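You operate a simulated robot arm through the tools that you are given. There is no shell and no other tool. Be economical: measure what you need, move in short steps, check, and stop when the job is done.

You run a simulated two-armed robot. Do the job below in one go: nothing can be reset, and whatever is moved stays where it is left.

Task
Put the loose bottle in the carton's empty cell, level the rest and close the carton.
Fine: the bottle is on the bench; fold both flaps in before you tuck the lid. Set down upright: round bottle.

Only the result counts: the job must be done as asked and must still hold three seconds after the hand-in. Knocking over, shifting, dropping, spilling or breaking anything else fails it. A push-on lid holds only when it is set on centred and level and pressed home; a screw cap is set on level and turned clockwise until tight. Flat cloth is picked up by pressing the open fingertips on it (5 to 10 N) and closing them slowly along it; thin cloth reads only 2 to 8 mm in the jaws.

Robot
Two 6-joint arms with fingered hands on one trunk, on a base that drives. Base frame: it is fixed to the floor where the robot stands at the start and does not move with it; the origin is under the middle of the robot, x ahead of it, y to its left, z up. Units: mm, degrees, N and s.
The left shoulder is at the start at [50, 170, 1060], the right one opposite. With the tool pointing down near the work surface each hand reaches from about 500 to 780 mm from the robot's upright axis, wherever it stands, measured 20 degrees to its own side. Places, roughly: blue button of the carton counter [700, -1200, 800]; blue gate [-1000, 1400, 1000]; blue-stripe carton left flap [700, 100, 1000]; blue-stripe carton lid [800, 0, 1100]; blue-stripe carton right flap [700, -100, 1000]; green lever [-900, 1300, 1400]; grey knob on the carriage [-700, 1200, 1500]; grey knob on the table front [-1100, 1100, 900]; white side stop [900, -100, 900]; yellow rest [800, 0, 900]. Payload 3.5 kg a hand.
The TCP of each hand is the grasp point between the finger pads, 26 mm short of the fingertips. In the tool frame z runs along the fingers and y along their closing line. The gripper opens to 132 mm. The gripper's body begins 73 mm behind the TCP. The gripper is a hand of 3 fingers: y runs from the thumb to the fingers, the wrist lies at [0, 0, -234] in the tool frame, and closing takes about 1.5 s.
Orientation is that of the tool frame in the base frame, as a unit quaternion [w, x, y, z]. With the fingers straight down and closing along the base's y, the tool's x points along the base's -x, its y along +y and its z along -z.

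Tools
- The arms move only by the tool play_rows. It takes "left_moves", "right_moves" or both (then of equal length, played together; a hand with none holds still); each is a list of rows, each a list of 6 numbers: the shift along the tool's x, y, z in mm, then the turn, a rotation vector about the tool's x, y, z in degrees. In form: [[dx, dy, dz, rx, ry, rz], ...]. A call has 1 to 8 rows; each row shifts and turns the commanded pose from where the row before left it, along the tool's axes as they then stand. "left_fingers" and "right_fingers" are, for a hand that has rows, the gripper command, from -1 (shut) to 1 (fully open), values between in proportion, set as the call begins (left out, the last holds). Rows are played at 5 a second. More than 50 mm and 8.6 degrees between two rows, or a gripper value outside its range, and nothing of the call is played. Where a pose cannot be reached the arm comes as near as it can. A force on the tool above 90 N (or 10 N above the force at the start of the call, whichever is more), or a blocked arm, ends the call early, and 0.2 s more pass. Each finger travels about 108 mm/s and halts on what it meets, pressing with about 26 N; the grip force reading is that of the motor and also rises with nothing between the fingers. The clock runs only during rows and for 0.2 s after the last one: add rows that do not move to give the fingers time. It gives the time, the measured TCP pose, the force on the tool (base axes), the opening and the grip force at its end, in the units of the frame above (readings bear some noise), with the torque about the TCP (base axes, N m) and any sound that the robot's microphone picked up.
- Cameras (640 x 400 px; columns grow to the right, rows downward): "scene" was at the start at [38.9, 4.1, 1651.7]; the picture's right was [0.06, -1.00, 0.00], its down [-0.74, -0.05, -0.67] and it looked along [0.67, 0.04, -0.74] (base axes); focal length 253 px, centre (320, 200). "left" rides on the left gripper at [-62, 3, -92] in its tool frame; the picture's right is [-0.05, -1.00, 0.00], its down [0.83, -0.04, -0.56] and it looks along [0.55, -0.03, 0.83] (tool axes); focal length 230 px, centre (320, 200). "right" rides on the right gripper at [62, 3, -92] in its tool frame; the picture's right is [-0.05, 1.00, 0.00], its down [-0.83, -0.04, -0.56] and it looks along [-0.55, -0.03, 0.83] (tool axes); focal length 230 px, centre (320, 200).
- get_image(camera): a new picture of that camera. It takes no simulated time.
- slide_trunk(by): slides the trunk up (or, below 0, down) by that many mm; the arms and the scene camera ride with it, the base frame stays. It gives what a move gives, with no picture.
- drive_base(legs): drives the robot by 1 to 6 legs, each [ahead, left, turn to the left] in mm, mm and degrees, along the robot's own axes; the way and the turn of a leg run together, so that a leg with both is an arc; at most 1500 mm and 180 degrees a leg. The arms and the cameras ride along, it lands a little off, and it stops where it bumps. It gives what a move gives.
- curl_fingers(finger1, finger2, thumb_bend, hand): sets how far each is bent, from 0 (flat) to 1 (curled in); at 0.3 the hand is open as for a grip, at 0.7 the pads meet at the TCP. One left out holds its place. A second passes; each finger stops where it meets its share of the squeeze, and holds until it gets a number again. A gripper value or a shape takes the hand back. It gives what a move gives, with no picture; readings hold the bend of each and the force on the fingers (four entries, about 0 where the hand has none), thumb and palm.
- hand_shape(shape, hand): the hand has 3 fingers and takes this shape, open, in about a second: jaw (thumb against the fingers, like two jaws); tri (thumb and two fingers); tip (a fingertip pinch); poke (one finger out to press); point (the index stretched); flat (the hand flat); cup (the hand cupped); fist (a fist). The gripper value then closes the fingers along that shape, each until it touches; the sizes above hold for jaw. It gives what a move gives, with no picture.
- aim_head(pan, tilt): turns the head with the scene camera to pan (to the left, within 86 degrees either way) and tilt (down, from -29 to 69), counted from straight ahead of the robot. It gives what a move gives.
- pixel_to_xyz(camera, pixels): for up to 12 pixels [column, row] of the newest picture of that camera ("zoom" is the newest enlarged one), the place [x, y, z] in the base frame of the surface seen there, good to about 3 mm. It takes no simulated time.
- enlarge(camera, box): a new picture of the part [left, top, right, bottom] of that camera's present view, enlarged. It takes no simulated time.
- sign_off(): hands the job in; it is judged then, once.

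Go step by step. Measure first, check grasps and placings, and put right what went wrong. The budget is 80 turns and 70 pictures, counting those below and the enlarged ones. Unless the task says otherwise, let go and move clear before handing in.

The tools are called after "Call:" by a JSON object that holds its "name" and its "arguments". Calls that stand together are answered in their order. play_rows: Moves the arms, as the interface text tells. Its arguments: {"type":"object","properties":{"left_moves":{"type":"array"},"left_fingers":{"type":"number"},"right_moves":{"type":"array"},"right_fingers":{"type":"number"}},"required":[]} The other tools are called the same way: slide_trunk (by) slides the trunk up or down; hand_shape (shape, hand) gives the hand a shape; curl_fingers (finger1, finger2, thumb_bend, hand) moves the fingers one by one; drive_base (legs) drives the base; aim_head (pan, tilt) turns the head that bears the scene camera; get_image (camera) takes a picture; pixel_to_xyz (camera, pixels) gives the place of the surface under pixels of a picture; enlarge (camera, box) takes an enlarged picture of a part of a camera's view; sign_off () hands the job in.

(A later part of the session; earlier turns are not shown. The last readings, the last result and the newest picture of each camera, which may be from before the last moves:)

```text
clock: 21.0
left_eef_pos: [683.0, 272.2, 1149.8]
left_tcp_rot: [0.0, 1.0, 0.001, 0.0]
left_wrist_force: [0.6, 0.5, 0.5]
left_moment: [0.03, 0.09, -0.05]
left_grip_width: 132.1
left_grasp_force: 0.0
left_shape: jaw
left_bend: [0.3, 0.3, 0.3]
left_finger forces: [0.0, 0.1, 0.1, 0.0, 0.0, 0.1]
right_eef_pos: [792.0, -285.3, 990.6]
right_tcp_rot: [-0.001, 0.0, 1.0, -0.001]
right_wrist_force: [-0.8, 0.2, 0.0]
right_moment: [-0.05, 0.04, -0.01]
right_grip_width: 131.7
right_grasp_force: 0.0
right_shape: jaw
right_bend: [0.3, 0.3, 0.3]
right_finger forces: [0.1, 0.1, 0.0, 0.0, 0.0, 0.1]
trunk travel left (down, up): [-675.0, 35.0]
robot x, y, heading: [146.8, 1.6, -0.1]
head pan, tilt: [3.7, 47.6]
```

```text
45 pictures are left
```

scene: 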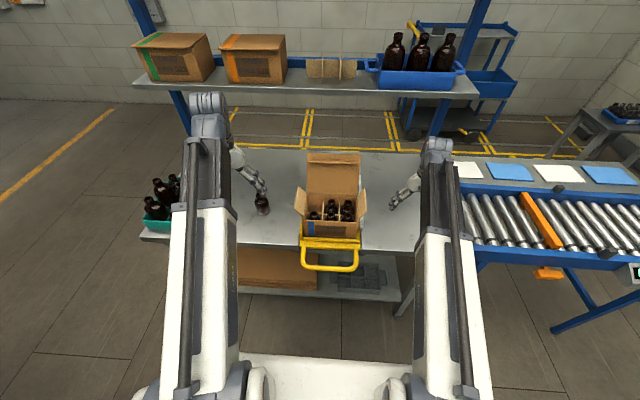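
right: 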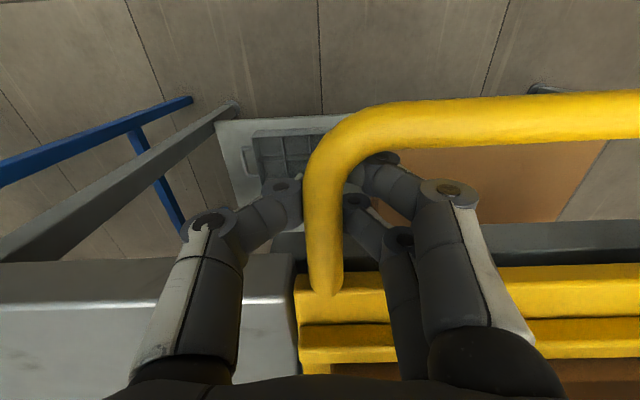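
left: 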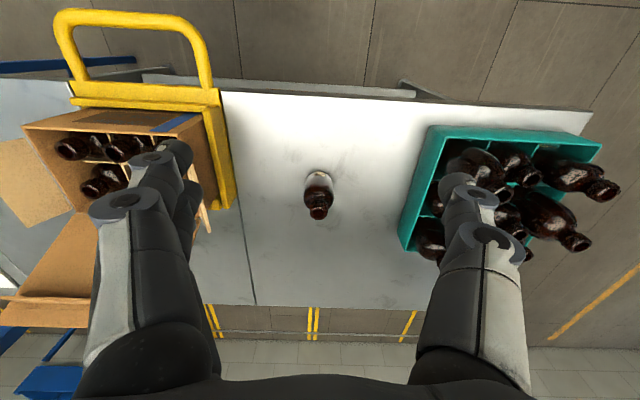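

The drive landed well (146.8 mm). The left camera now sees the bottle at (318,195) between the carton and the teal crate; I'll measure it up close.

Call:
{"name": "enlarge", "arguments": {"camera": "left", "box": [270, 150, 370, 240]}}

Call:
{"name": "pixel_to_xyz", "arguments": {"camera": "left", "pixels": [[405, 245], [430, 130], [408, 200], [245, 200], [205, 215]]}}

Call:
{"name": "enlarge", "arguments": {"camera": "scene", "box": [245, 145, 385, 245]}}

Call:
{"name": "pixel_to_xyz", "arguments": {"camera": "zoom", "pixels": [[77, 222], [77, 235], [77, 250], [77, 290], [312, 305], [388, 257], [460, 260], [386, 305], [280, 33], [518, 38], [300, 70], [500, 75]]}}

```text
4.44 times, centred on (320, 195) of left
```

zoom: 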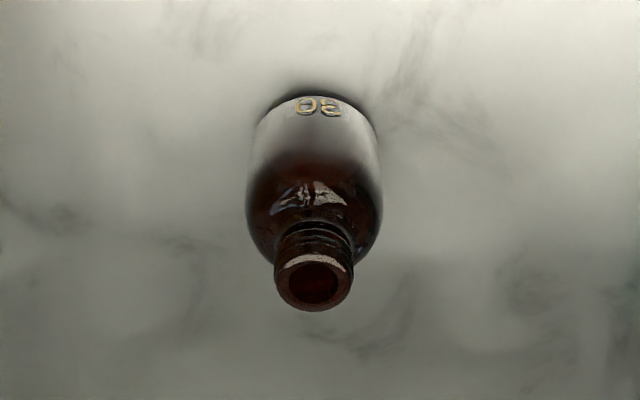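

```text
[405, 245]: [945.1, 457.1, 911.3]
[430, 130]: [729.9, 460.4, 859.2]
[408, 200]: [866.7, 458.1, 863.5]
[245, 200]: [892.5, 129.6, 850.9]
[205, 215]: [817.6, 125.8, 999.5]
```

```text
4.00 times, centred on (315, 195) of scene
```

zoom: 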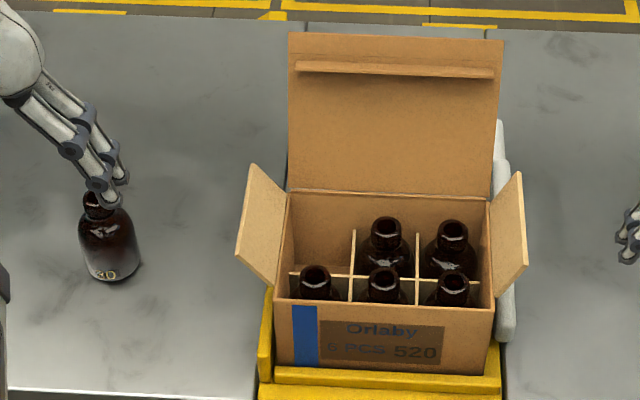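

```text
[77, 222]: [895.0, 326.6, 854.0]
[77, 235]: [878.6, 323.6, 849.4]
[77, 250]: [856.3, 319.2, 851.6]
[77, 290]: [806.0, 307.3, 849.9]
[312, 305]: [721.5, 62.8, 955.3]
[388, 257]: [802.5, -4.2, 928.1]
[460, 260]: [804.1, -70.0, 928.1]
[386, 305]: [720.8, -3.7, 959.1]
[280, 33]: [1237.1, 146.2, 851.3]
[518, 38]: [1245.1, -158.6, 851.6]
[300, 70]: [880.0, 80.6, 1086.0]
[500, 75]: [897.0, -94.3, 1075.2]
```

Call:
{"name": "pixel_to_xyz", "arguments": {"camera": "zoom", "pixels": [[315, 276], [315, 268], [384, 222], [452, 224], [453, 274], [352, 240], [416, 245], [320, 274], [292, 36], [500, 44], [300, 63], [400, 72]]}}

Call:
{"name": "pixel_to_xyz", "arguments": {"camera": "zoom", "pixels": [[250, 168], [240, 250], [518, 175], [524, 262], [288, 193], [490, 205], [285, 300], [490, 308], [320, 240], [320, 225], [300, 295], [395, 50]]}}

Call:
{"name": "enlarge", "arguments": {"camera": "left", "box": [270, 150, 370, 240]}}

Call:
{"name": "pixel_to_xyz", "arguments": {"camera": "zoom", "pixels": [[312, 263], [312, 300], [280, 280], [345, 280], [312, 240], [315, 190], [255, 190], [375, 190], [315, 130]]}}

```text
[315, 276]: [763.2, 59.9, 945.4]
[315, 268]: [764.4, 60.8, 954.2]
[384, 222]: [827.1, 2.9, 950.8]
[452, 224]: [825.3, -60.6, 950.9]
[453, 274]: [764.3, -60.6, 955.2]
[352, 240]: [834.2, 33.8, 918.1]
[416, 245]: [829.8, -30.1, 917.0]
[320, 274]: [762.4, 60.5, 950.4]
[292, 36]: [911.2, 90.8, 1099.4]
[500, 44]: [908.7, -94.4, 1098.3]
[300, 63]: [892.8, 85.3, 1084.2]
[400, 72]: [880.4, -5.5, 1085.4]
```

```text
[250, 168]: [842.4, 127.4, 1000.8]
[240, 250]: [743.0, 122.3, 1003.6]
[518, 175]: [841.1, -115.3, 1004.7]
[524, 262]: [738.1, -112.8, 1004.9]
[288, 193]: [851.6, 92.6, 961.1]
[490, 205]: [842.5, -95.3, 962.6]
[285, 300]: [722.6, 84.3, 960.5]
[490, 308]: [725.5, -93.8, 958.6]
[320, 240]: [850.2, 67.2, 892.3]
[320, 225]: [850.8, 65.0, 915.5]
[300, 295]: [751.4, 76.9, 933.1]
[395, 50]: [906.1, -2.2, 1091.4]
```

```text
4.44 times, centred on (320, 195) of left
```

zoom: 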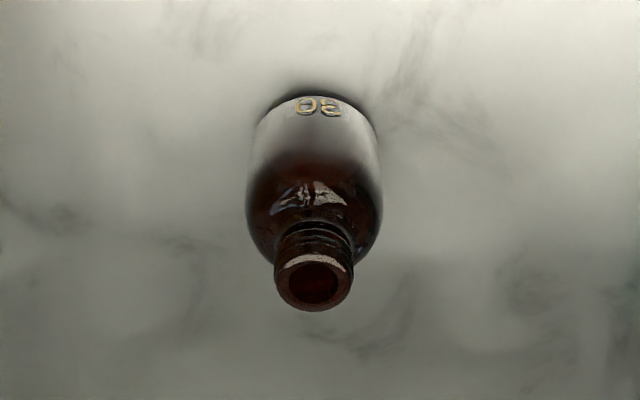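

```text
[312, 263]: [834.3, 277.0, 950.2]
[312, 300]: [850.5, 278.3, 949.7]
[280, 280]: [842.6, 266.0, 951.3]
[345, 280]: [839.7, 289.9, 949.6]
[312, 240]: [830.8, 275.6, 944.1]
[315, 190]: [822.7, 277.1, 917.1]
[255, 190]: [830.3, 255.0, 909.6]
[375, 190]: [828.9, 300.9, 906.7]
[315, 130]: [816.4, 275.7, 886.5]
```

The bottle's axis is at about (843, 277.5), top z=950, neck about 30 mm across. I'll move the left hand over it, then down to its neck.

Call:
{"name": "play_rows", "arguments": {"left_moves": [[40, 0, 0, 0, 0, 0], [40, 0, 0, 0, 0, 0], [40, -3, 20, 0, 0, 0], [40, -2, 25, 0, 0, 0], [0, 0, 40, 0, 0, 0], [0, 0, 30, 0, 0, 0], [0, 0, 0, 0, 0, 0]], "left_fingers": 0.2}}

Call:
{"name": "get_image", "arguments": {"camera": "left"}}

```text
clock: 22.6
left_eef_pos: [843.2, 277.2, 1033.4]
left_tcp_rot: [0.0, 1.0, 0.0, 0.0]
left_wrist_force: [0.1, 0.3, 0.2]
left_moment: [0.01, 0.0, 0.02]
left_grip_width: 79.7
left_grasp_force: 0.1
left_shape: jaw
left_bend: [0.71, 0.71, 0.71]
left_finger forces: [0.1, 0.1, 0.0, 0.0, 0.0, 0.0]
right_eef_pos: [790.5, -285.3, 989.7]
right_tcp_rot: [0.0, 0.0, 1.0, 0.0]
right_wrist_force: [-0.1, -0.2, -0.8]
right_moment: [-0.02, 0.0, 0.0]
right_grip_width: 131.9
right_grasp_force: 0.1
right_shape: jaw
right_bend: [0.3, 0.3, 0.3]
right_finger forces: [0.0, 0.1, 0.1, 0.1, 0.0, 0.0]
trunk travel left (down, up): [-675.0, 35.0]
robot x, y, heading: [150.4, 2.8, -0.2]
head pan, tilt: [3.7, 47.6]
```

```text
41 pictures are left
```

left: 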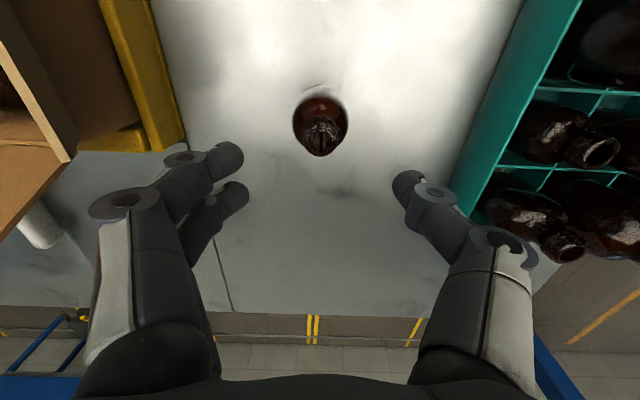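

The bottle is centred between the fingers at column 320. Lowering to the neck and closing.

Call:
{"name": "play_rows", "arguments": {"left_moves": [[0, 0, 40, 0, 0, 0], [0, 0, 30, 0, 0, 0], [0, 0, 17, 0, 0, 0], [0, 0, 0, 0, 0, 0]]}}

Call:
{"name": "play_rows", "arguments": {"left_moves": [[0, 0, 0, 0, 0, 0], [0, 0, 0, 0, 0, 0], [0, 0, 0, 0, 0, 0], [0, 0, 0, 0, 0, 0], [0, 0, 0, 0, 0, 0], [0, 0, 0, 0, 0, 0], [0, 0, 0, 0, 0, 0]], "left_fingers": -1}}

Call:
{"name": "get_image", "arguments": {"camera": "left"}}

```text
clock: 23.6
left_eef_pos: [843.4, 276.4, 946.9]
left_tcp_rot: [0.001, 1.0, 0.001, 0.0]
left_wrist_force: [0.0, 0.8, -0.1]
left_moment: [0.01, 0.03, 0.01]
left_grip_width: 79.8
left_grasp_force: 0.1
left_shape: jaw
left_bend: [0.71, 0.71, 0.71]
left_finger forces: [0.0, 0.0, 0.0, 0.0, 0.1, 0.1]
right_eef_pos: [791.5, -286.5, 989.2]
right_tcp_rot: [0.0, 0.0, 1.0, 0.0]
right_wrist_force: [-0.4, 0.9, 0.1]
right_moment: [-0.01, 0.0, 0.01]
right_grip_width: 131.9
right_grasp_force: 0.0
right_shape: jaw
right_bend: [0.3, 0.3, 0.3]
right_finger forces: [0.0, 0.1, 0.1, 0.1, 0.0, 0.0]
trunk travel left (down, up): [-675.0, 35.0]
robot x, y, heading: [148.6, 0.2, -0.0]
head pan, tilt: [3.7, 47.6]
```

```text
clock: 25.2
left_eef_pos: [843.2, 277.8, 947.7]
left_tcp_rot: [0.0, 1.0, 0.001, 0.0]
left_wrist_force: [0.0, -1.0, 5.2]
left_moment: [-0.26, -0.02, 0.0]
left_grip_width: 18.6
left_grasp_force: 26.1
left_shape: jaw
left_bend: [0.73, 0.72, 0.7]
left_finger forces: [14.0, 15.1, 0.0, 0.1, 23.1, 0.0]
right_eef_pos: [791.1, -287.0, 990.1]
right_tcp_rot: [0.0, -0.001, 1.0, 0.0]
right_wrist_force: [0.0, -0.2, 0.8]
right_moment: [0.0, -0.01, 0.0]
right_grip_width: 131.8
right_grasp_force: 0.0
right_shape: jaw
right_bend: [0.3, 0.3, 0.3]
right_finger forces: [0.0, 0.0, 0.0, 0.0, 0.1, 0.0]
trunk travel left (down, up): [-675.0, 35.0]
robot x, y, heading: [151.2, 0.8, -0.3]
head pan, tilt: [3.7, 47.6]
```

```text
40 pictures are left
```

left: 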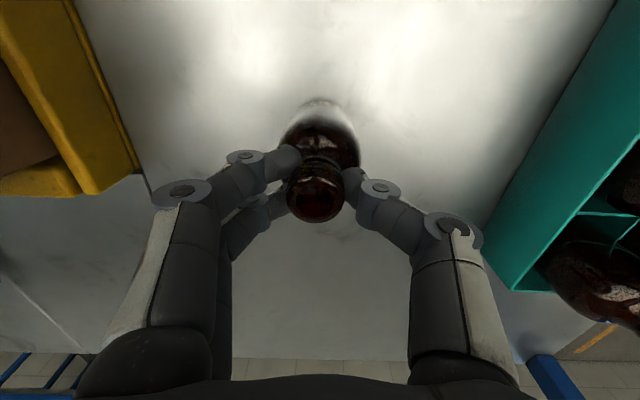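

The neck is gripped (14+15 N against 23 N). I'll measure how wide the fingers stand above the bottle, to check clearance to the left flap.

Call:
{"name": "pixel_to_xyz", "arguments": {"camera": "left", "pixels": [[380, 187], [400, 192], [450, 230], [475, 240], [485, 330], [490, 380], [182, 190], [155, 195], [245, 157], [315, 205], [170, 270], [130, 360]]}}

Call:
{"name": "play_rows", "arguments": {"left_moves": [[0, 0, -10, 0, 0, 0], [0, 0, -20, 0, 0, 0], [0, 0, -40, 0, 0, 0], [0, 0, -40, 0, 0, 0], [0, 0, -40, 0, 0, 0], [0, 0, 0, 0, 0, 0]]}}

Call:
{"name": "get_image", "arguments": {"camera": "left"}}

```text
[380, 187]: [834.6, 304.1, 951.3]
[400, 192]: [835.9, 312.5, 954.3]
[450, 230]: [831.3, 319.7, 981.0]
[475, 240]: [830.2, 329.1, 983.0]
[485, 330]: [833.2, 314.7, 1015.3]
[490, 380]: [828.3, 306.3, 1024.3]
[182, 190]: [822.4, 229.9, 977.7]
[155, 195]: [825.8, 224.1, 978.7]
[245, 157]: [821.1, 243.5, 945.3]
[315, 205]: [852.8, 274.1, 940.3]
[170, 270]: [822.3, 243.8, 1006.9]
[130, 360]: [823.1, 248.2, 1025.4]
```

```text
clock: 26.6
left_eef_pos: [841.2, 278.8, 1097.3]
left_tcp_rot: [0.001, 1.0, 0.001, 0.0]
left_wrist_force: [0.5, 0.2, -0.9]
left_moment: [0.0, -0.03, -0.01]
left_grip_width: 18.5
left_grasp_force: 26.1
left_shape: jaw
left_bend: [0.73, 0.72, 0.7]
left_finger forces: [13.8, 12.6, 0.0, 0.1, 23.2, 0.1]
right_eef_pos: [790.2, -285.0, 990.7]
right_tcp_rot: [0.0, 0.0, 1.0, 0.0]
right_wrist_force: [-0.2, -0.7, -0.7]
right_moment: [0.01, 0.01, -0.02]
right_grip_width: 132.0
right_grasp_force: 0.1
right_shape: jaw
right_bend: [0.3, 0.3, 0.3]
right_finger forces: [0.0, 0.0, 0.1, 0.0, 0.0, 0.0]
trunk travel left (down, up): [-675.0, 35.0]
robot x, y, heading: [148.8, 2.4, -0.1]
head pan, tilt: [3.7, 47.6]
```

```text
39 pictures are left
```

left: 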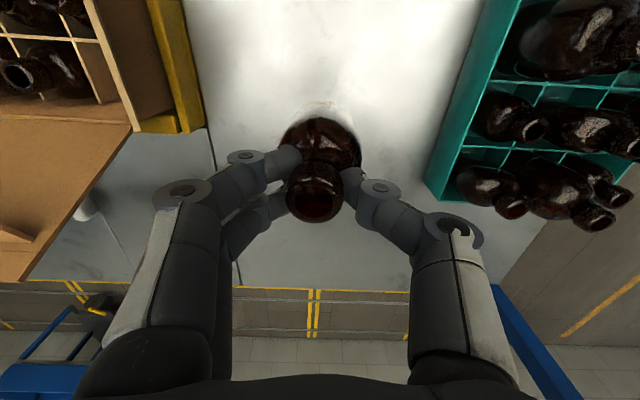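

The bottle lifts fine, but the thumb bulges out about 36–52 mm just above the TCP, which would hit the carton's left wall (only 31 mm from the cell's centre). I'll set the bottle back down and regrip about 12 mm higher on the neck.

Call:
{"name": "play_rows", "arguments": {"left_moves": [[0, 0, 40, 0, 0, 0], [0, 0, 40, 0, 0, 0], [0, 0, 40, 0, 0, 0], [0, 0, 15, 0, 0, 0], [0, 0, 10, 0, 0, 0], [0, 0, 4.5, 0, 0, 0], [0, 0, 0, 0, 0, 0]]}}

Call:
{"name": "play_rows", "arguments": {"left_moves": [[0, 0, 0, 0, 0, 0], [0, 0, 0, 0, 0, 0], [0, 0, 0, 0, 0, 0], [0, 0, -6, 0, 0, 0], [0, 0, -7, 0, 0, 0], [0, 0, 0, 0, 0, 0]], "left_fingers": -0.2}}

Call:
{"name": "get_image", "arguments": {"camera": "left"}}

```text
clock: 28.2
left_eef_pos: [841.4, 277.6, 948.1]
left_tcp_rot: [0.0, 1.0, 0.001, 0.001]
left_wrist_force: [-0.2, 0.6, 5.0]
left_moment: [-0.07, 0.0, 0.02]
left_grip_width: 18.4
left_grasp_force: 26.3
left_shape: jaw
left_bend: [0.73, 0.72, 0.7]
left_finger forces: [15.5, 16.1, 0.0, 0.0, 24.4, 0.0]
right_eef_pos: [791.3, -285.3, 990.3]
right_tcp_rot: [0.0, 0.0, 1.0, -0.001]
right_wrist_force: [-1.2, -0.4, -0.2]
right_moment: [-0.03, -0.01, 0.02]
right_grip_width: 131.8
right_grasp_force: 0.1
right_shape: jaw
right_bend: [0.3, 0.3, 0.3]
right_finger forces: [0.0, 0.0, 0.0, 0.0, 0.0, 0.1]
trunk travel left (down, up): [-675.0, 35.0]
robot x, y, heading: [150.8, -0.8, -0.1]
head pan, tilt: [3.7, 47.6]
```

```text
clock: 29.6
left_eef_pos: [842.7, 277.8, 960.6]
left_tcp_rot: [0.0, 1.0, 0.002, -0.001]
left_wrist_force: [0.2, -0.9, 0.6]
left_moment: [-0.01, -0.01, 0.0]
left_grip_width: 52.3
left_grasp_force: 0.1
left_shape: jaw
left_bend: [0.73, 0.73, 0.7]
left_finger forces: [0.0, 0.0, 0.0, 0.0, 0.1, 0.0]
right_eef_pos: [790.6, -284.5, 990.1]
right_tcp_rot: [0.0, 0.001, 1.0, 0.0]
right_wrist_force: [-0.4, 0.7, 0.1]
right_moment: [-0.03, 0.01, -0.01]
right_grip_width: 132.1
right_grasp_force: 0.0
right_shape: jaw
right_bend: [0.3, 0.3, 0.3]
right_finger forces: [0.1, 0.0, 0.0, 0.1, 0.0, 0.0]
trunk travel left (down, up): [-675.0, 35.0]
robot x, y, heading: [148.3, -1.4, -0.0]
head pan, tilt: [3.7, 47.6]
```

```text
38 pictures are left
```

left: 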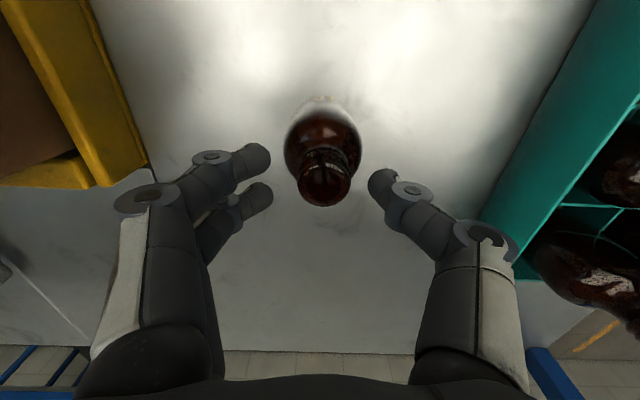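

The bottle stands upright, and the hand is now 12 mm higher. Closing on the lip.

Call:
{"name": "play_rows", "arguments": {"left_moves": [[0, 0, 0, 0, 0, 0], [0, 0, 0, 0, 0, 0], [0, 0, 0, 0, 0, 0], [0, 0, 0, 0, 0, 0], [0, 0, 0, 0, 0, 0]], "left_fingers": -1}}

Call:
{"name": "get_image", "arguments": {"camera": "left"}}

Call:
{"name": "pixel_to_xyz", "arguments": {"camera": "left", "pixels": [[380, 187], [400, 192], [410, 215], [450, 230], [475, 240], [182, 190], [245, 157], [320, 190], [320, 180], [360, 180]]}}

```text
clock: 30.8
left_eef_pos: [842.3, 277.2, 960.2]
left_tcp_rot: [0.0, 1.0, 0.001, 0.0]
left_wrist_force: [0.8, -0.4, 0.5]
left_moment: [0.04, 0.02, 0.0]
left_grip_width: 18.2
left_grasp_force: 25.6
left_shape: jaw
left_bend: [0.73, 0.72, 0.7]
left_finger forces: [12.4, 10.7, 0.0, 0.1, 23.2, 0.0]
right_eef_pos: [791.7, -285.2, 990.6]
right_tcp_rot: [0.0, 0.0, 1.0, 0.0]
right_wrist_force: [0.9, -0.1, -0.3]
right_moment: [-0.01, 0.02, -0.01]
right_grip_width: 131.7
right_grasp_force: 0.0
right_shape: jaw
right_bend: [0.3, 0.3, 0.3]
right_finger forces: [0.0, 0.0, 0.0, 0.0, 0.1, 0.1]
trunk travel left (down, up): [-675.0, 35.0]
robot x, y, heading: [155.0, 0.9, -0.1]
head pan, tilt: [3.7, 47.6]
```

```text
37 pictures are left
```

left: 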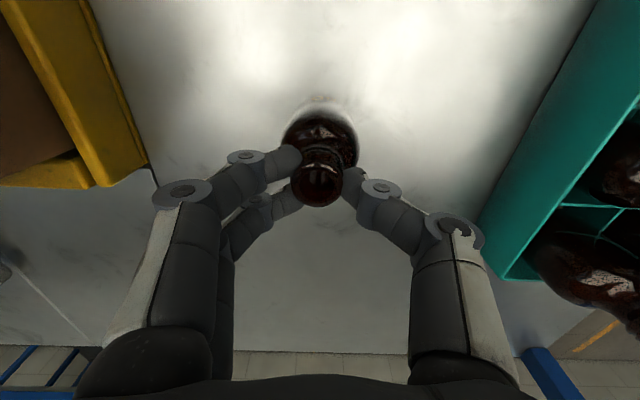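

```text
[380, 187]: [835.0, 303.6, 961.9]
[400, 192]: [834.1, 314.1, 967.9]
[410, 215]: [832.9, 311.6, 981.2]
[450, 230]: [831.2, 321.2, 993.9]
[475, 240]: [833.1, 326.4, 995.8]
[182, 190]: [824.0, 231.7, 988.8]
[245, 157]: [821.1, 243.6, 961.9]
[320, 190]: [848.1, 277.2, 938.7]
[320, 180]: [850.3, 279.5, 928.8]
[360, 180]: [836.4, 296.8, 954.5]
```

A firm, higher grip (12/11 vs 23 N). Lifting clear of the left flap (z≈1004) and carrying it over the empty cell.

Call:
{"name": "play_rows", "arguments": {"left_moves": [[0, 0, -15, 0, 0, 0], [0, 0, -35, 0, 0, 0], [0, 0, -45, 0, 0, 0], [0, 0, -45, 0, 0, 0], [0, 0, -35, 0, 0, 0], [0, 0, 0, 0, 0, 0]]}}

Call:
{"name": "play_rows", "arguments": {"left_moves": [[-5, 44, 0, 0, 0, 0], [-5, 44, 0, 0, 0, 0], [-5, 44, 0, 0, 0, 0], [-5, 44, 0, 0, 0, 0], [-3, 39.5, 0, 0, 0, 0], [0, 0, 0, 0, 0, 0], [0, 0, 0, 0, 0, 0]]}}

Call:
{"name": "enlarge", "arguments": {"camera": "scene", "box": [265, 120, 405, 240]}}

Call:
{"name": "get_image", "arguments": {"camera": "left"}}

```text
clock: 32.2
left_eef_pos: [842.0, 275.7, 1136.8]
left_tcp_rot: [0.0, 1.0, 0.001, 0.001]
left_wrist_force: [0.1, -0.1, -1.3]
left_moment: [0.02, 0.0, 0.03]
left_grip_width: 18.1
left_grasp_force: 25.7
left_shape: jaw
left_bend: [0.73, 0.72, 0.7]
left_finger forces: [12.9, 11.4, 0.1, 0.1, 23.2, 0.0]
right_eef_pos: [791.8, -285.2, 989.9]
right_tcp_rot: [0.0, 0.0, 1.0, 0.0]
right_wrist_force: [-0.3, -0.3, -0.1]
right_moment: [-0.01, 0.04, 0.02]
right_grip_width: 131.8
right_grasp_force: 0.0
right_shape: jaw
right_bend: [0.3, 0.3, 0.3]
right_finger forces: [0.0, 0.1, 0.1, 0.0, 0.0, 0.0]
trunk travel left (down, up): [-675.0, 35.0]
robot x, y, heading: [151.1, -1.4, -0.1]
head pan, tilt: [3.7, 47.6]
```

```text
clock: 33.8
left_eef_pos: [819.7, 62.3, 1138.8]
left_tcp_rot: [-0.001, 1.0, 0.001, 0.0]
left_wrist_force: [0.4, -0.1, -1.3]
left_moment: [0.02, 0.02, -0.02]
left_grip_width: 18.2
left_grasp_force: 26.2
left_shape: jaw
left_bend: [0.73, 0.72, 0.7]
left_finger forces: [13.0, 11.4, 0.2, 0.1, 23.2, 0.0]
right_eef_pos: [791.4, -286.1, 990.1]
right_tcp_rot: [0.0, 0.0, 1.0, 0.0]
right_wrist_force: [-0.5, 0.6, 0.7]
right_moment: [0.02, 0.0, 0.02]
right_grip_width: 131.9
right_grasp_force: 0.0
right_shape: jaw
right_bend: [0.3, 0.3, 0.3]
right_finger forces: [0.1, 0.0, 0.0, 0.0, 0.0, 0.0]
trunk travel left (down, up): [-675.0, 35.0]
robot x, y, heading: [151.2, 1.0, -0.3]
head pan, tilt: [3.7, 47.6]
```

```text
3.33 times, centred on (335, 180) of scene
```

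zoom: 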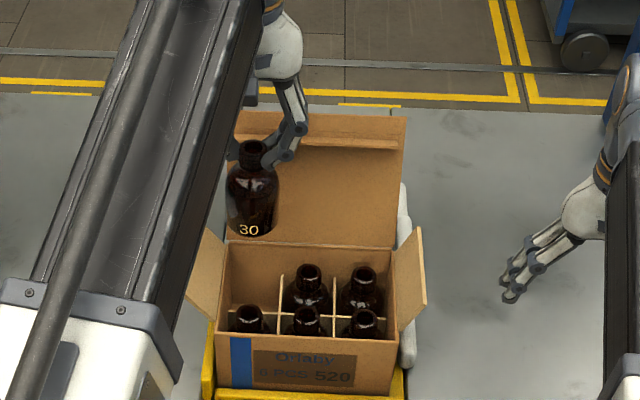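

```text
35 pictures are left
```

left: 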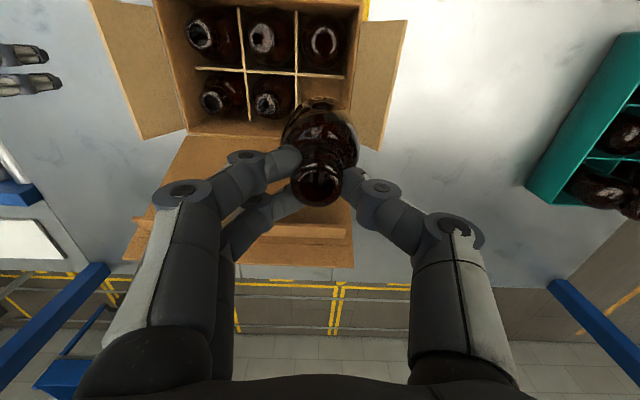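

The bottle hangs upright over the cell. Measuring the dividers, walls and the held bottle for final alignment.

Call:
{"name": "pixel_to_xyz", "arguments": {"camera": "left", "pixels": [[295, 85], [297, 50], [320, 75], [340, 76], [360, 60], [180, 130], [248, 110], [245, 70], [186, 133], [320, 190], [282, 140], [357, 140]]}}

Call:
{"name": "pixel_to_xyz", "arguments": {"camera": "zoom", "pixels": [[228, 210], [250, 210], [277, 210], [250, 185], [230, 185], [277, 185], [250, 232], [246, 145], [265, 312], [280, 285], [232, 246]]}}

```text
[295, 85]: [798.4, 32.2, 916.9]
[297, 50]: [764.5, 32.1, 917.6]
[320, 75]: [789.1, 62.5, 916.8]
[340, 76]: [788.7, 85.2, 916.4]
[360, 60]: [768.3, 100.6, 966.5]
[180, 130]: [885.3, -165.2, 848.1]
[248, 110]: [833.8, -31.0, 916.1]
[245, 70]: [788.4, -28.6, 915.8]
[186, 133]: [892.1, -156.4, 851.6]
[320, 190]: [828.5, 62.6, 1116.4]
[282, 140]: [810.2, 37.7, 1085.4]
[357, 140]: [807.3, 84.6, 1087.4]
```

```text
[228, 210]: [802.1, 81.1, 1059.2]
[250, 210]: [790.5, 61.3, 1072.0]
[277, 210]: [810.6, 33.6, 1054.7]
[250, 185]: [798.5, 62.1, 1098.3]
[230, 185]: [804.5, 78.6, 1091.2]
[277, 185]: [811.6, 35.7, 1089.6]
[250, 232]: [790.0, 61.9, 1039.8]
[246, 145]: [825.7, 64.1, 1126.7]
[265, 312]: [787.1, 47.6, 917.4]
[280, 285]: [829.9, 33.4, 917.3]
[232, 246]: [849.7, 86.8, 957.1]
```

Bottle axis ≈(818.5, 60.5) and the cell centre ≈(818, 61), so it is aligned. Lowering in steps.

Call:
{"name": "play_rows", "arguments": {"left_moves": [[0, 0, 40, 0, 0, 0], [0, 0, 40, 0, 0, 0], [0, 0, 20, 0, 0, 0], [0, 0, 0, 0, 0, 0]]}}

Call:
{"name": "play_rows", "arguments": {"left_moves": [[0, 0, 10, 0, 0, 0], [0, 0, 10, 0, 0, 0], [0, 0, 10, 0, 0, 0], [0, 0, 10, 0, 0, 0], [0, 0, 0, 0, 0, 0]]}}

Call:
{"name": "get_image", "arguments": {"camera": "left"}}

Call:
{"name": "enlarge", "arguments": {"camera": "scene", "box": [265, 120, 405, 240]}}

```text
clock: 34.8
left_eef_pos: [820.6, 61.5, 1037.0]
left_tcp_rot: [0.0, 1.0, 0.001, 0.0]
left_wrist_force: [-0.2, -0.2, -0.4]
left_moment: [0.0, 0.05, -0.01]
left_grip_width: 18.0
left_grasp_force: 26.2
left_shape: jaw
left_bend: [0.73, 0.72, 0.7]
left_finger forces: [13.3, 12.0, 0.0, 0.0, 23.1, 0.0]
right_eef_pos: [791.6, -284.4, 990.6]
right_tcp_rot: [0.0, 0.0, 1.0, 0.0]
right_wrist_force: [-0.2, 0.0, 0.4]
right_moment: [-0.02, 0.0, -0.01]
right_grip_width: 131.9
right_grasp_force: 0.0
right_shape: jaw
right_bend: [0.3, 0.3, 0.3]
right_finger forces: [0.0, 0.0, 0.1, 0.0, 0.0, 0.0]
trunk travel left (down, up): [-675.0, 35.0]
robot x, y, heading: [152.8, 0.0, -0.0]
head pan, tilt: [3.7, 47.6]
```

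```text
clock: 36.0
left_eef_pos: [821.4, 61.5, 995.6]
left_tcp_rot: [0.0, 1.0, 0.002, 0.0]
left_wrist_force: [0.3, 0.7, -1.1]
left_moment: [0.02, 0.0, 0.0]
left_grip_width: 18.2
left_grasp_force: 26.1
left_shape: jaw
left_bend: [0.73, 0.72, 0.7]
left_finger forces: [13.5, 11.9, 0.0, 0.0, 23.1, 0.1]
right_eef_pos: [790.9, -285.6, 990.0]
right_tcp_rot: [0.0, 0.0, 1.0, 0.0]
right_wrist_force: [1.2, -0.1, 0.0]
right_moment: [0.01, -0.01, -0.01]
right_grip_width: 132.2
right_grasp_force: 0.1
right_shape: jaw
right_bend: [0.3, 0.3, 0.3]
right_finger forces: [0.0, 0.0, 0.0, 0.1, 0.0, 0.0]
trunk travel left (down, up): [-675.0, 35.0]
robot x, y, heading: [150.8, 2.2, -0.1]
head pan, tilt: [3.7, 47.6]
```

```text
34 pictures are left
```

left: 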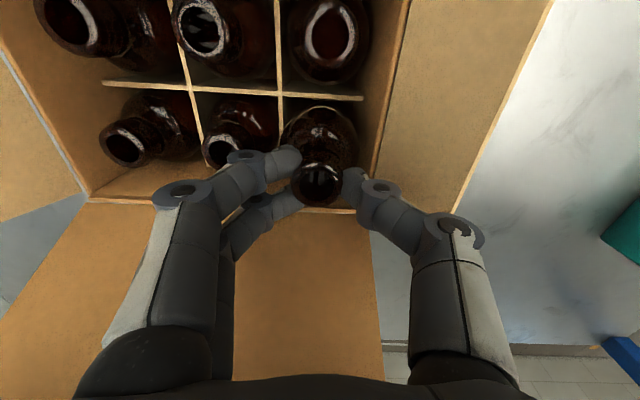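

```text
3.33 times, centred on (335, 180) of scene
```

zoom: 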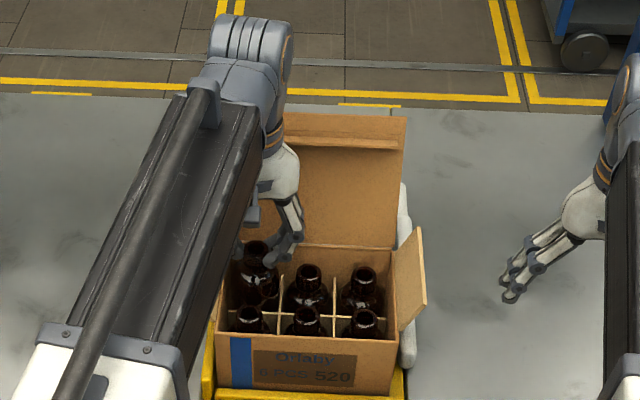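

The bottle is in the cell with no contact force. Continuing in small steps.

Call:
{"name": "play_rows", "arguments": {"left_moves": [[0, 0, 6, 0, 0, 0], [0, 0, 6, 0, 0, 0], [0, 0, 4, 0, 0, 0], [0, 0, 0, 0, 0, 0]]}}

Call:
{"name": "play_rows", "arguments": {"left_moves": [[0, 0, 3, 0, 0, 0], [0, 0, 3, 0, 0, 0], [0, 0, 2, 0, 0, 0], [0, 0, 0, 0, 0, 0]]}}

Call:
{"name": "get_image", "arguments": {"camera": "left"}}

```text
clock: 37.0
left_eef_pos: [822.5, 62.0, 981.7]
left_tcp_rot: [0.0, 1.0, 0.0, 0.001]
left_wrist_force: [-0.5, -0.1, -1.3]
left_moment: [0.0, 0.0, 0.01]
left_grip_width: 18.0
left_grasp_force: 26.0
left_shape: jaw
left_bend: [0.73, 0.72, 0.7]
left_finger forces: [13.4, 12.1, 0.0, 0.0, 23.1, 0.1]
right_eef_pos: [791.3, -286.5, 989.6]
right_tcp_rot: [0.0, -0.001, 1.0, 0.0]
right_wrist_force: [-0.1, 0.0, -0.3]
right_moment: [0.03, 0.02, 0.01]
right_grip_width: 131.6
right_grasp_force: 0.1
right_shape: jaw
right_bend: [0.3, 0.3, 0.3]
right_finger forces: [0.1, 0.0, 0.0, 0.0, 0.0, 0.1]
trunk travel left (down, up): [-675.0, 35.0]
robot x, y, heading: [149.5, -3.1, -0.4]
head pan, tilt: [3.7, 47.6]
```

```text
clock: 38.0
left_eef_pos: [820.2, 61.5, 973.4]
left_tcp_rot: [0.0, 1.0, 0.001, 0.0]
left_wrist_force: [-0.2, 0.2, -1.3]
left_moment: [0.0, -0.03, 0.02]
left_grip_width: 18.3
left_grasp_force: 25.6
left_shape: jaw
left_bend: [0.73, 0.72, 0.7]
left_finger forces: [13.5, 12.1, 0.1, 0.0, 23.2, 0.0]
right_eef_pos: [791.6, -285.9, 989.6]
right_tcp_rot: [0.0, 0.0, 1.0, 0.0]
right_wrist_force: [-0.2, 0.7, 0.1]
right_moment: [0.01, 0.0, 0.02]
right_grip_width: 132.0
right_grasp_force: 0.0
right_shape: jaw
right_bend: [0.3, 0.3, 0.3]
right_finger forces: [0.1, 0.0, 0.1, 0.1, 0.0, 0.0]
trunk travel left (down, up): [-675.0, 35.0]
robot x, y, heading: [145.9, 1.2, -0.2]
head pan, tilt: [3.7, 47.6]
```

```text
32 pictures are left
```

left: 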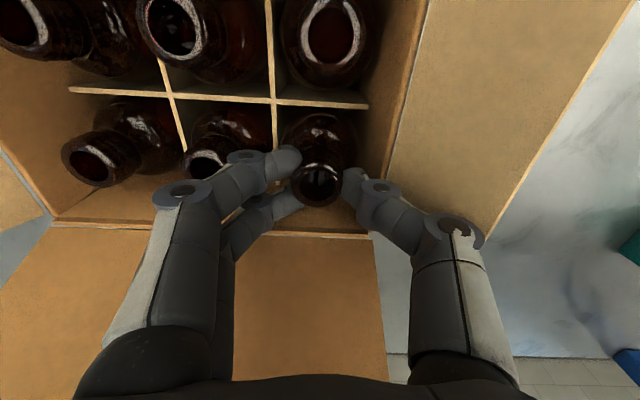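

Call:
{"name": "play_rows", "arguments": {"left_moves": [[0, 0, 2, 0, 0, 0], [0, 0, 2, 0, 0, 0], [0, 0, 0, 0, 0, 0]]}}

Call:
{"name": "play_rows", "arguments": {"left_moves": [[0, 0, 2, 0, 0, 0], [0, 0, 1.5, 0, 0, 0], [0, 0, 0, 0, 0, 0]]}}

Call:
{"name": "get_image", "arguments": {"camera": "left"}}

```text
clock: 38.8
left_eef_pos: [822.2, 62.5, 968.1]
left_tcp_rot: [0.0, 1.0, 0.001, 0.0]
left_wrist_force: [1.0, 0.7, -0.8]
left_moment: [0.0, -0.03, -0.03]
left_grip_width: 17.9
left_grasp_force: 25.9
left_shape: jaw
left_bend: [0.73, 0.72, 0.7]
left_finger forces: [13.5, 12.2, 0.0, 0.1, 23.1, 0.0]
right_eef_pos: [790.9, -284.9, 990.0]
right_tcp_rot: [0.001, 0.0, 1.0, 0.0]
right_wrist_force: [0.4, -1.0, 0.7]
right_moment: [0.03, 0.02, 0.03]
right_grip_width: 132.0
right_grasp_force: 0.0
right_shape: jaw
right_bend: [0.3, 0.3, 0.3]
right_finger forces: [0.0, 0.0, 0.1, 0.0, 0.1, 0.1]
trunk travel left (down, up): [-675.0, 35.0]
robot x, y, heading: [152.5, 1.5, 0.1]
head pan, tilt: [3.7, 47.6]
```

```text
clock: 39.6
left_eef_pos: [820.4, 61.4, 966.2]
left_tcp_rot: [0.0, 1.0, 0.0, -0.001]
left_wrist_force: [-1.1, -3.4, 3.6]
left_moment: [0.15, -0.01, 0.01]
left_grip_width: 18.2
left_grasp_force: 26.3
left_shape: jaw
left_bend: [0.73, 0.72, 0.7]
left_finger forces: [14.7, 13.3, 0.0, 0.0, 30.4, 0.0]
right_eef_pos: [790.8, -286.6, 990.6]
right_tcp_rot: [-0.001, 0.0, 1.0, 0.0]
right_wrist_force: [0.0, -1.3, 0.8]
right_moment: [0.0, 0.02, 0.01]
right_grip_width: 131.8
right_grasp_force: 0.1
right_shape: jaw
right_bend: [0.3, 0.3, 0.3]
right_finger forces: [0.0, 0.0, 0.0, 0.1, 0.0, 0.0]
trunk travel left (down, up): [-675.0, 35.0]
robot x, y, heading: [149.9, -1.3, -0.0]
head pan, tilt: [3.7, 47.6]
```

```text
31 pictures are left
```

left: 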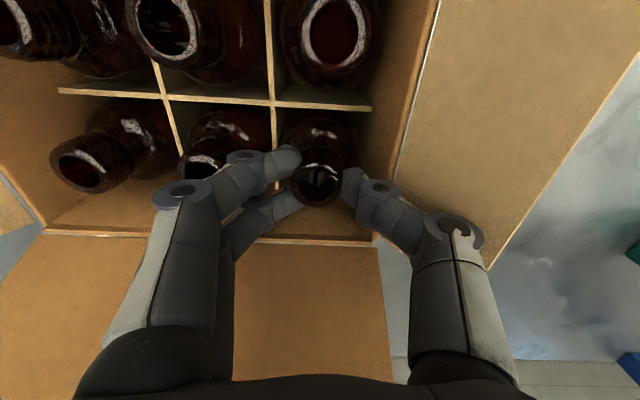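

Light contact (3.6 N up, thumb brushing the wall) with the bottle's top at z≈956, matching its neighbours. I'll open just the two fingers a little and keep the thumb off the wall.

Call:
{"name": "curl_fingers", "arguments": {"hand": "left", "finger1": 0.66, "finger2": 0.66}}

Call:
{"name": "get_image", "arguments": {"camera": "left"}}

```text
clock: 40.6
left_eef_pos: [819.6, 62.2, 965.8]
left_tcp_rot: [0.0, 1.0, 0.0, 0.0]
left_wrist_force: [0.7, -1.4, 6.8]
left_moment: [-0.4, -0.01, -0.02]
left_grip_width: 22.6
left_grasp_force: 15.1
left_shape: fingers
left_bend: [0.61, 0.62, 0.72]
left_finger forces: [8.8, 7.9, 0.0, 0.1, 12.3, 0.1]
right_eef_pos: [790.8, -285.4, 991.8]
right_tcp_rot: [0.001, 0.0, 1.0, 0.0]
right_wrist_force: [0.2, 1.0, 0.7]
right_moment: [0.02, 0.01, -0.03]
right_grip_width: 131.9
right_grasp_force: 0.1
right_shape: jaw
right_bend: [0.3, 0.3, 0.3]
right_finger forces: [0.1, 0.0, 0.1, 0.0, 0.1, 0.0]
trunk travel left (down, up): [-675.0, 35.0]
robot x, y, heading: [148.7, 1.7, 0.2]
head pan, tilt: [3.7, 47.6]
```

```text
30 pictures are left
```

left: 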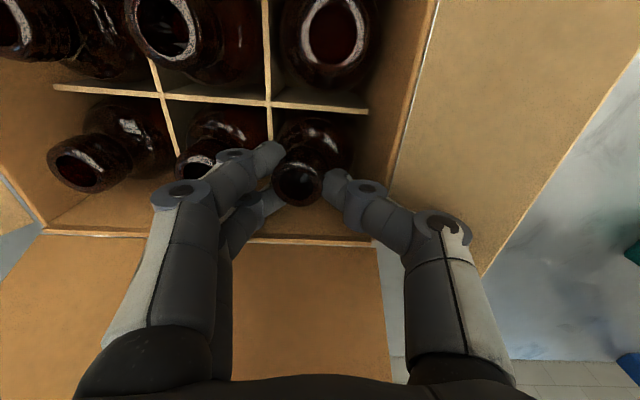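

Still squeezed at 8–12 N, with the thumb following and leaning the bottle a bit. Opening both sides slightly.

Call:
{"name": "curl_fingers", "arguments": {"hand": "left", "finger1": 0.56, "finger2": 0.56, "thumb_bend": 0.64}}

Call:
{"name": "get_image", "arguments": {"camera": "left"}}

```text
clock: 41.6
left_eef_pos: [820.7, 61.5, 966.0]
left_tcp_rot: [0.0, 1.0, 0.001, 0.0]
left_wrist_force: [-1.6, -2.8, 1.2]
left_moment: [0.03, 0.0, 0.05]
left_grip_width: 32.6
left_grasp_force: 1.8
left_shape: fingers
left_bend: [0.56, 0.56, 0.65]
left_finger forces: [0.0, 0.0, 0.1, 0.0, 3.8, 0.1]
right_eef_pos: [791.1, -285.9, 991.4]
right_tcp_rot: [0.0, 0.0, 1.0, 0.001]
right_wrist_force: [-0.6, -0.2, 0.1]
right_moment: [-0.02, 0.01, -0.03]
right_grip_width: 131.7
right_grasp_force: 0.1
right_shape: jaw
right_bend: [0.3, 0.3, 0.3]
right_finger forces: [0.0, 0.0, 0.0, 0.0, 0.1, 0.1]
trunk travel left (down, up): [-675.0, 35.0]
robot x, y, heading: [151.3, -2.7, -0.1]
head pan, tilt: [3.7, 47.6]
```

```text
29 pictures are left
```

left: 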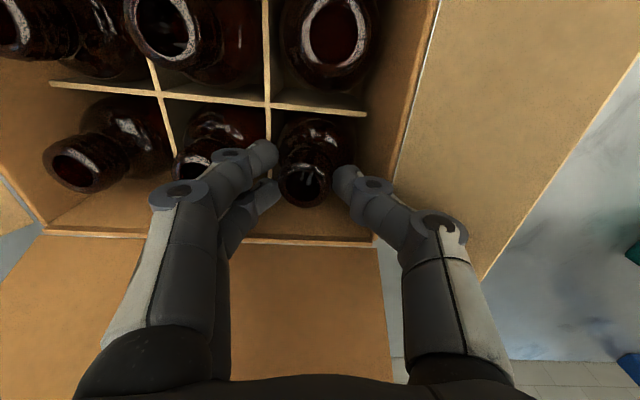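

Released (fingers 0 N; the thumb only touches the wall). Raising the left hand straight up and away.

Call:
{"name": "play_rows", "arguments": {"left_moves": [[0, -2, -8, 0, 0, 0], [0, 0, -10, 0, 0, 0], [0, 0, -30, 0, 0, 0], [0, 0, -40, 0, 0, 0], [0, 0, -45, 0, 0, 0], [0, -40, -20, 0, 0, 0], [0, -48, 0, 0, 0, 0], [0, -48, 0, 0, 0, 0]]}}

Call:
{"name": "play_rows", "arguments": {"left_moves": [[0, -48, 0, 0, 0, 0], [-20, -40, 0, 0, 0, 0], [0, 0, 0, 0, 0, 0]]}}

Call:
{"name": "enlarge", "arguments": {"camera": "scene", "box": [265, 120, 405, 240]}}

```text
clock: 43.4
left_eef_pos: [820.5, 200.2, 1117.3]
left_tcp_rot: [0.001, 1.0, 0.001, 0.0]
left_wrist_force: [-0.5, 0.1, -1.0]
left_moment: [-0.06, 0.0, 0.02]
left_grip_width: 35.3
left_grasp_force: 0.0
left_shape: fingers
left_bend: [0.56, 0.56, 0.64]
left_finger forces: [0.1, 0.1, 0.0, 0.1, 0.0, 0.0]
right_eef_pos: [790.3, -284.5, 990.3]
right_tcp_rot: [0.001, -0.001, 1.0, -0.001]
right_wrist_force: [0.4, 0.0, -1.0]
right_moment: [0.0, -0.04, 0.04]
right_grip_width: 131.8
right_grasp_force: 0.1
right_shape: jaw
right_bend: [0.3, 0.3, 0.3]
right_finger forces: [0.0, 0.0, 0.1, 0.1, 0.0, 0.1]
trunk travel left (down, up): [-675.0, 35.0]
robot x, y, heading: [152.5, -0.7, -0.0]
head pan, tilt: [3.7, 47.6]
```

```text
clock: 44.2
left_eef_pos: [801.1, 285.8, 1117.3]
left_tcp_rot: [-0.001, 1.0, 0.0, 0.0]
left_wrist_force: [-0.7, -0.4, -0.5]
left_moment: [0.02, 0.0, -0.04]
left_grip_width: 35.4
left_grasp_force: 0.1
left_shape: fingers
left_bend: [0.56, 0.56, 0.64]
left_finger forces: [0.1, 0.1, 0.0, 0.0, 0.1, 0.1]
right_eef_pos: [791.5, -285.8, 991.0]
right_tcp_rot: [0.0, 0.0, 1.0, 0.001]
right_wrist_force: [0.2, -0.6, -0.4]
right_moment: [0.0, -0.05, 0.02]
right_grip_width: 132.0
right_grasp_force: 0.0
right_shape: jaw
right_bend: [0.3, 0.3, 0.3]
right_finger forces: [0.0, 0.1, 0.0, 0.0, 0.1, 0.0]
trunk travel left (down, up): [-675.0, 35.0]
robot x, y, heading: [153.0, -0.0, -0.3]
head pan, tilt: [3.7, 47.6]
```

```text
3.33 times, centred on (335, 180) of scene
```

zoom: 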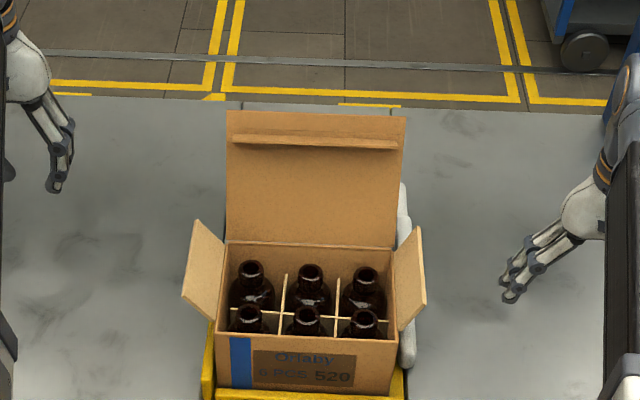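

All six bottles stand in line. Verifying bottle heights, that the rest is level, and the lid/flap geometry.

Call:
{"name": "pixel_to_xyz", "arguments": {"camera": "zoom", "pixels": [[250, 264], [311, 267], [366, 270], [248, 308], [217, 333], [395, 338], [229, 243], [392, 247]]}}

Call:
{"name": "pixel_to_xyz", "arguments": {"camera": "zoom", "pixels": [[230, 113], [404, 118], [238, 137], [396, 146], [315, 130], [315, 140], [315, 147], [315, 155], [192, 222], [184, 290], [418, 232], [424, 300]]}}

```text
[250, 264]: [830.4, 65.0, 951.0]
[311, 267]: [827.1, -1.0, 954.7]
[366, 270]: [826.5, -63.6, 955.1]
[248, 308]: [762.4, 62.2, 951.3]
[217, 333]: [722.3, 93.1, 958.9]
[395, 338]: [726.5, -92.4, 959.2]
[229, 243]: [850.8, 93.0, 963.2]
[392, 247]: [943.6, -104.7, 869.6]
```

```text
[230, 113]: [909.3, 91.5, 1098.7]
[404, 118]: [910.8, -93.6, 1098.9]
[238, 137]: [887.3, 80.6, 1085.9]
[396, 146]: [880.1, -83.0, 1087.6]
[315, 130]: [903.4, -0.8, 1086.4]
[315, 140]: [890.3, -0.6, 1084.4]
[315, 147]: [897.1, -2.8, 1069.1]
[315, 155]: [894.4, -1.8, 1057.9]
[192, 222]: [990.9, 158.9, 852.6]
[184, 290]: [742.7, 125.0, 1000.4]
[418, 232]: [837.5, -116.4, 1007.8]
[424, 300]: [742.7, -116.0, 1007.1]
```

Everything is in place: bottle tops 951–955, rims 959/963. Next come the flaps, each leaning outward to about y=±120, z≈1003; I'll shape both hands to poke and look at where the fingertip lies.

Call:
{"name": "hand_shape", "arguments": {"hand": "left", "shape": "poke"}}

Call:
{"name": "hand_shape", "arguments": {"hand": "right", "shape": "poke"}}

Call:
{"name": "get_image", "arguments": {"camera": "left"}}

Call:
{"name": "get_image", "arguments": {"camera": "right"}}

```text
clock: 45.1
left_eef_pos: [801.3, 284.8, 1117.6]
left_tcp_rot: [0.0, 1.0, 0.001, 0.0]
left_wrist_force: [-0.3, 0.0, 0.1]
left_moment: [0.02, 0.01, 0.0]
left_grip_width: 0.0
left_grasp_force: 0.0
left_shape: poke
left_bend: [1.0, 1.0, 0.45]
left_finger forces: [0.1, 0.1, 0.0, 0.0, 0.0, 0.1]
right_eef_pos: [790.2, -285.1, 989.6]
right_tcp_rot: [0.0, 0.0, 1.0, -0.001]
right_wrist_force: [0.3, -0.4, 0.2]
right_moment: [0.03, -0.01, -0.04]
right_grip_width: 131.9
right_grasp_force: 0.1
right_shape: jaw
right_bend: [0.3, 0.3, 0.3]
right_finger forces: [0.0, 0.0, 0.1, 0.0, 0.0, 0.0]
trunk travel left (down, up): [-675.0, 35.0]
robot x, y, heading: [149.6, 0.5, -0.2]
head pan, tilt: [3.7, 47.6]
```

```text
clock: 46.0
left_eef_pos: [800.9, 285.1, 1117.8]
left_tcp_rot: [0.0, 1.0, 0.001, 0.0]
left_wrist_force: [-0.1, 0.1, -0.6]
left_moment: [0.04, 0.04, 0.01]
left_grip_width: 0.2
left_grasp_force: 0.1
left_shape: poke
left_bend: [1.0, 1.0, 0.45]
left_finger forces: [0.1, 0.1, 0.0, 0.1, 0.0, 0.1]
right_eef_pos: [790.2, -285.5, 989.7]
right_tcp_rot: [0.001, 0.001, 1.0, 0.0]
right_wrist_force: [-0.2, -0.2, 0.5]
right_moment: [-0.01, -0.02, 0.01]
right_grip_width: 0.0
right_grasp_force: 0.0
right_shape: poke
right_bend: [1.0, 1.0, 0.45]
right_finger forces: [0.0, 0.1, 0.0, 0.0, 0.0, 0.0]
trunk travel left (down, up): [-675.0, 35.0]
robot x, y, heading: [152.7, 1.5, 0.0]
head pan, tilt: [3.7, 47.6]
```

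```text
27 pictures are left
```

left: 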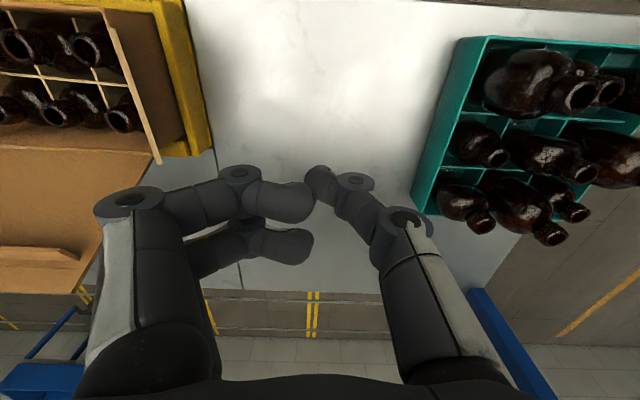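

```text
26 pictures are left
```

right: 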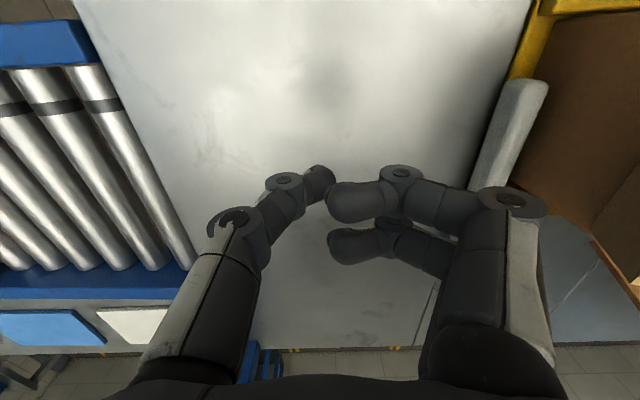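

Call:
{"name": "pixel_to_xyz", "arguments": {"camera": "left", "pixels": [[318, 175], [355, 180], [405, 215], [300, 200], [238, 172], [180, 205], [128, 198], [105, 205], [115, 240], [300, 245], [260, 195]]}}

Call:
{"name": "pixel_to_xyz", "arguments": {"camera": "right", "pixels": [[322, 175], [285, 182], [340, 200], [400, 172], [450, 205], [515, 198], [540, 205], [340, 240]]}}

```text
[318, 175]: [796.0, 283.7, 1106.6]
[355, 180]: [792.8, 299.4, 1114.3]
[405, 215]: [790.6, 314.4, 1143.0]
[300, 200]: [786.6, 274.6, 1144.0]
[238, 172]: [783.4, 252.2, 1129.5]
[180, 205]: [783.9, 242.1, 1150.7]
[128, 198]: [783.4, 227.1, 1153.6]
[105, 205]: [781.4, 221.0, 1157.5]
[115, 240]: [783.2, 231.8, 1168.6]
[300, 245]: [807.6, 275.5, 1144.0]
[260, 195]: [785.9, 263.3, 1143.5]
```

```text
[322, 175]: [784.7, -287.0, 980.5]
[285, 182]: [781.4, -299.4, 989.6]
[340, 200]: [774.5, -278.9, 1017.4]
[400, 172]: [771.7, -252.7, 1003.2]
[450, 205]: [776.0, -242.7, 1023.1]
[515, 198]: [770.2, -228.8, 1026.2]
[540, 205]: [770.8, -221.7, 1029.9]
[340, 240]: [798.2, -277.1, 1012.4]
```

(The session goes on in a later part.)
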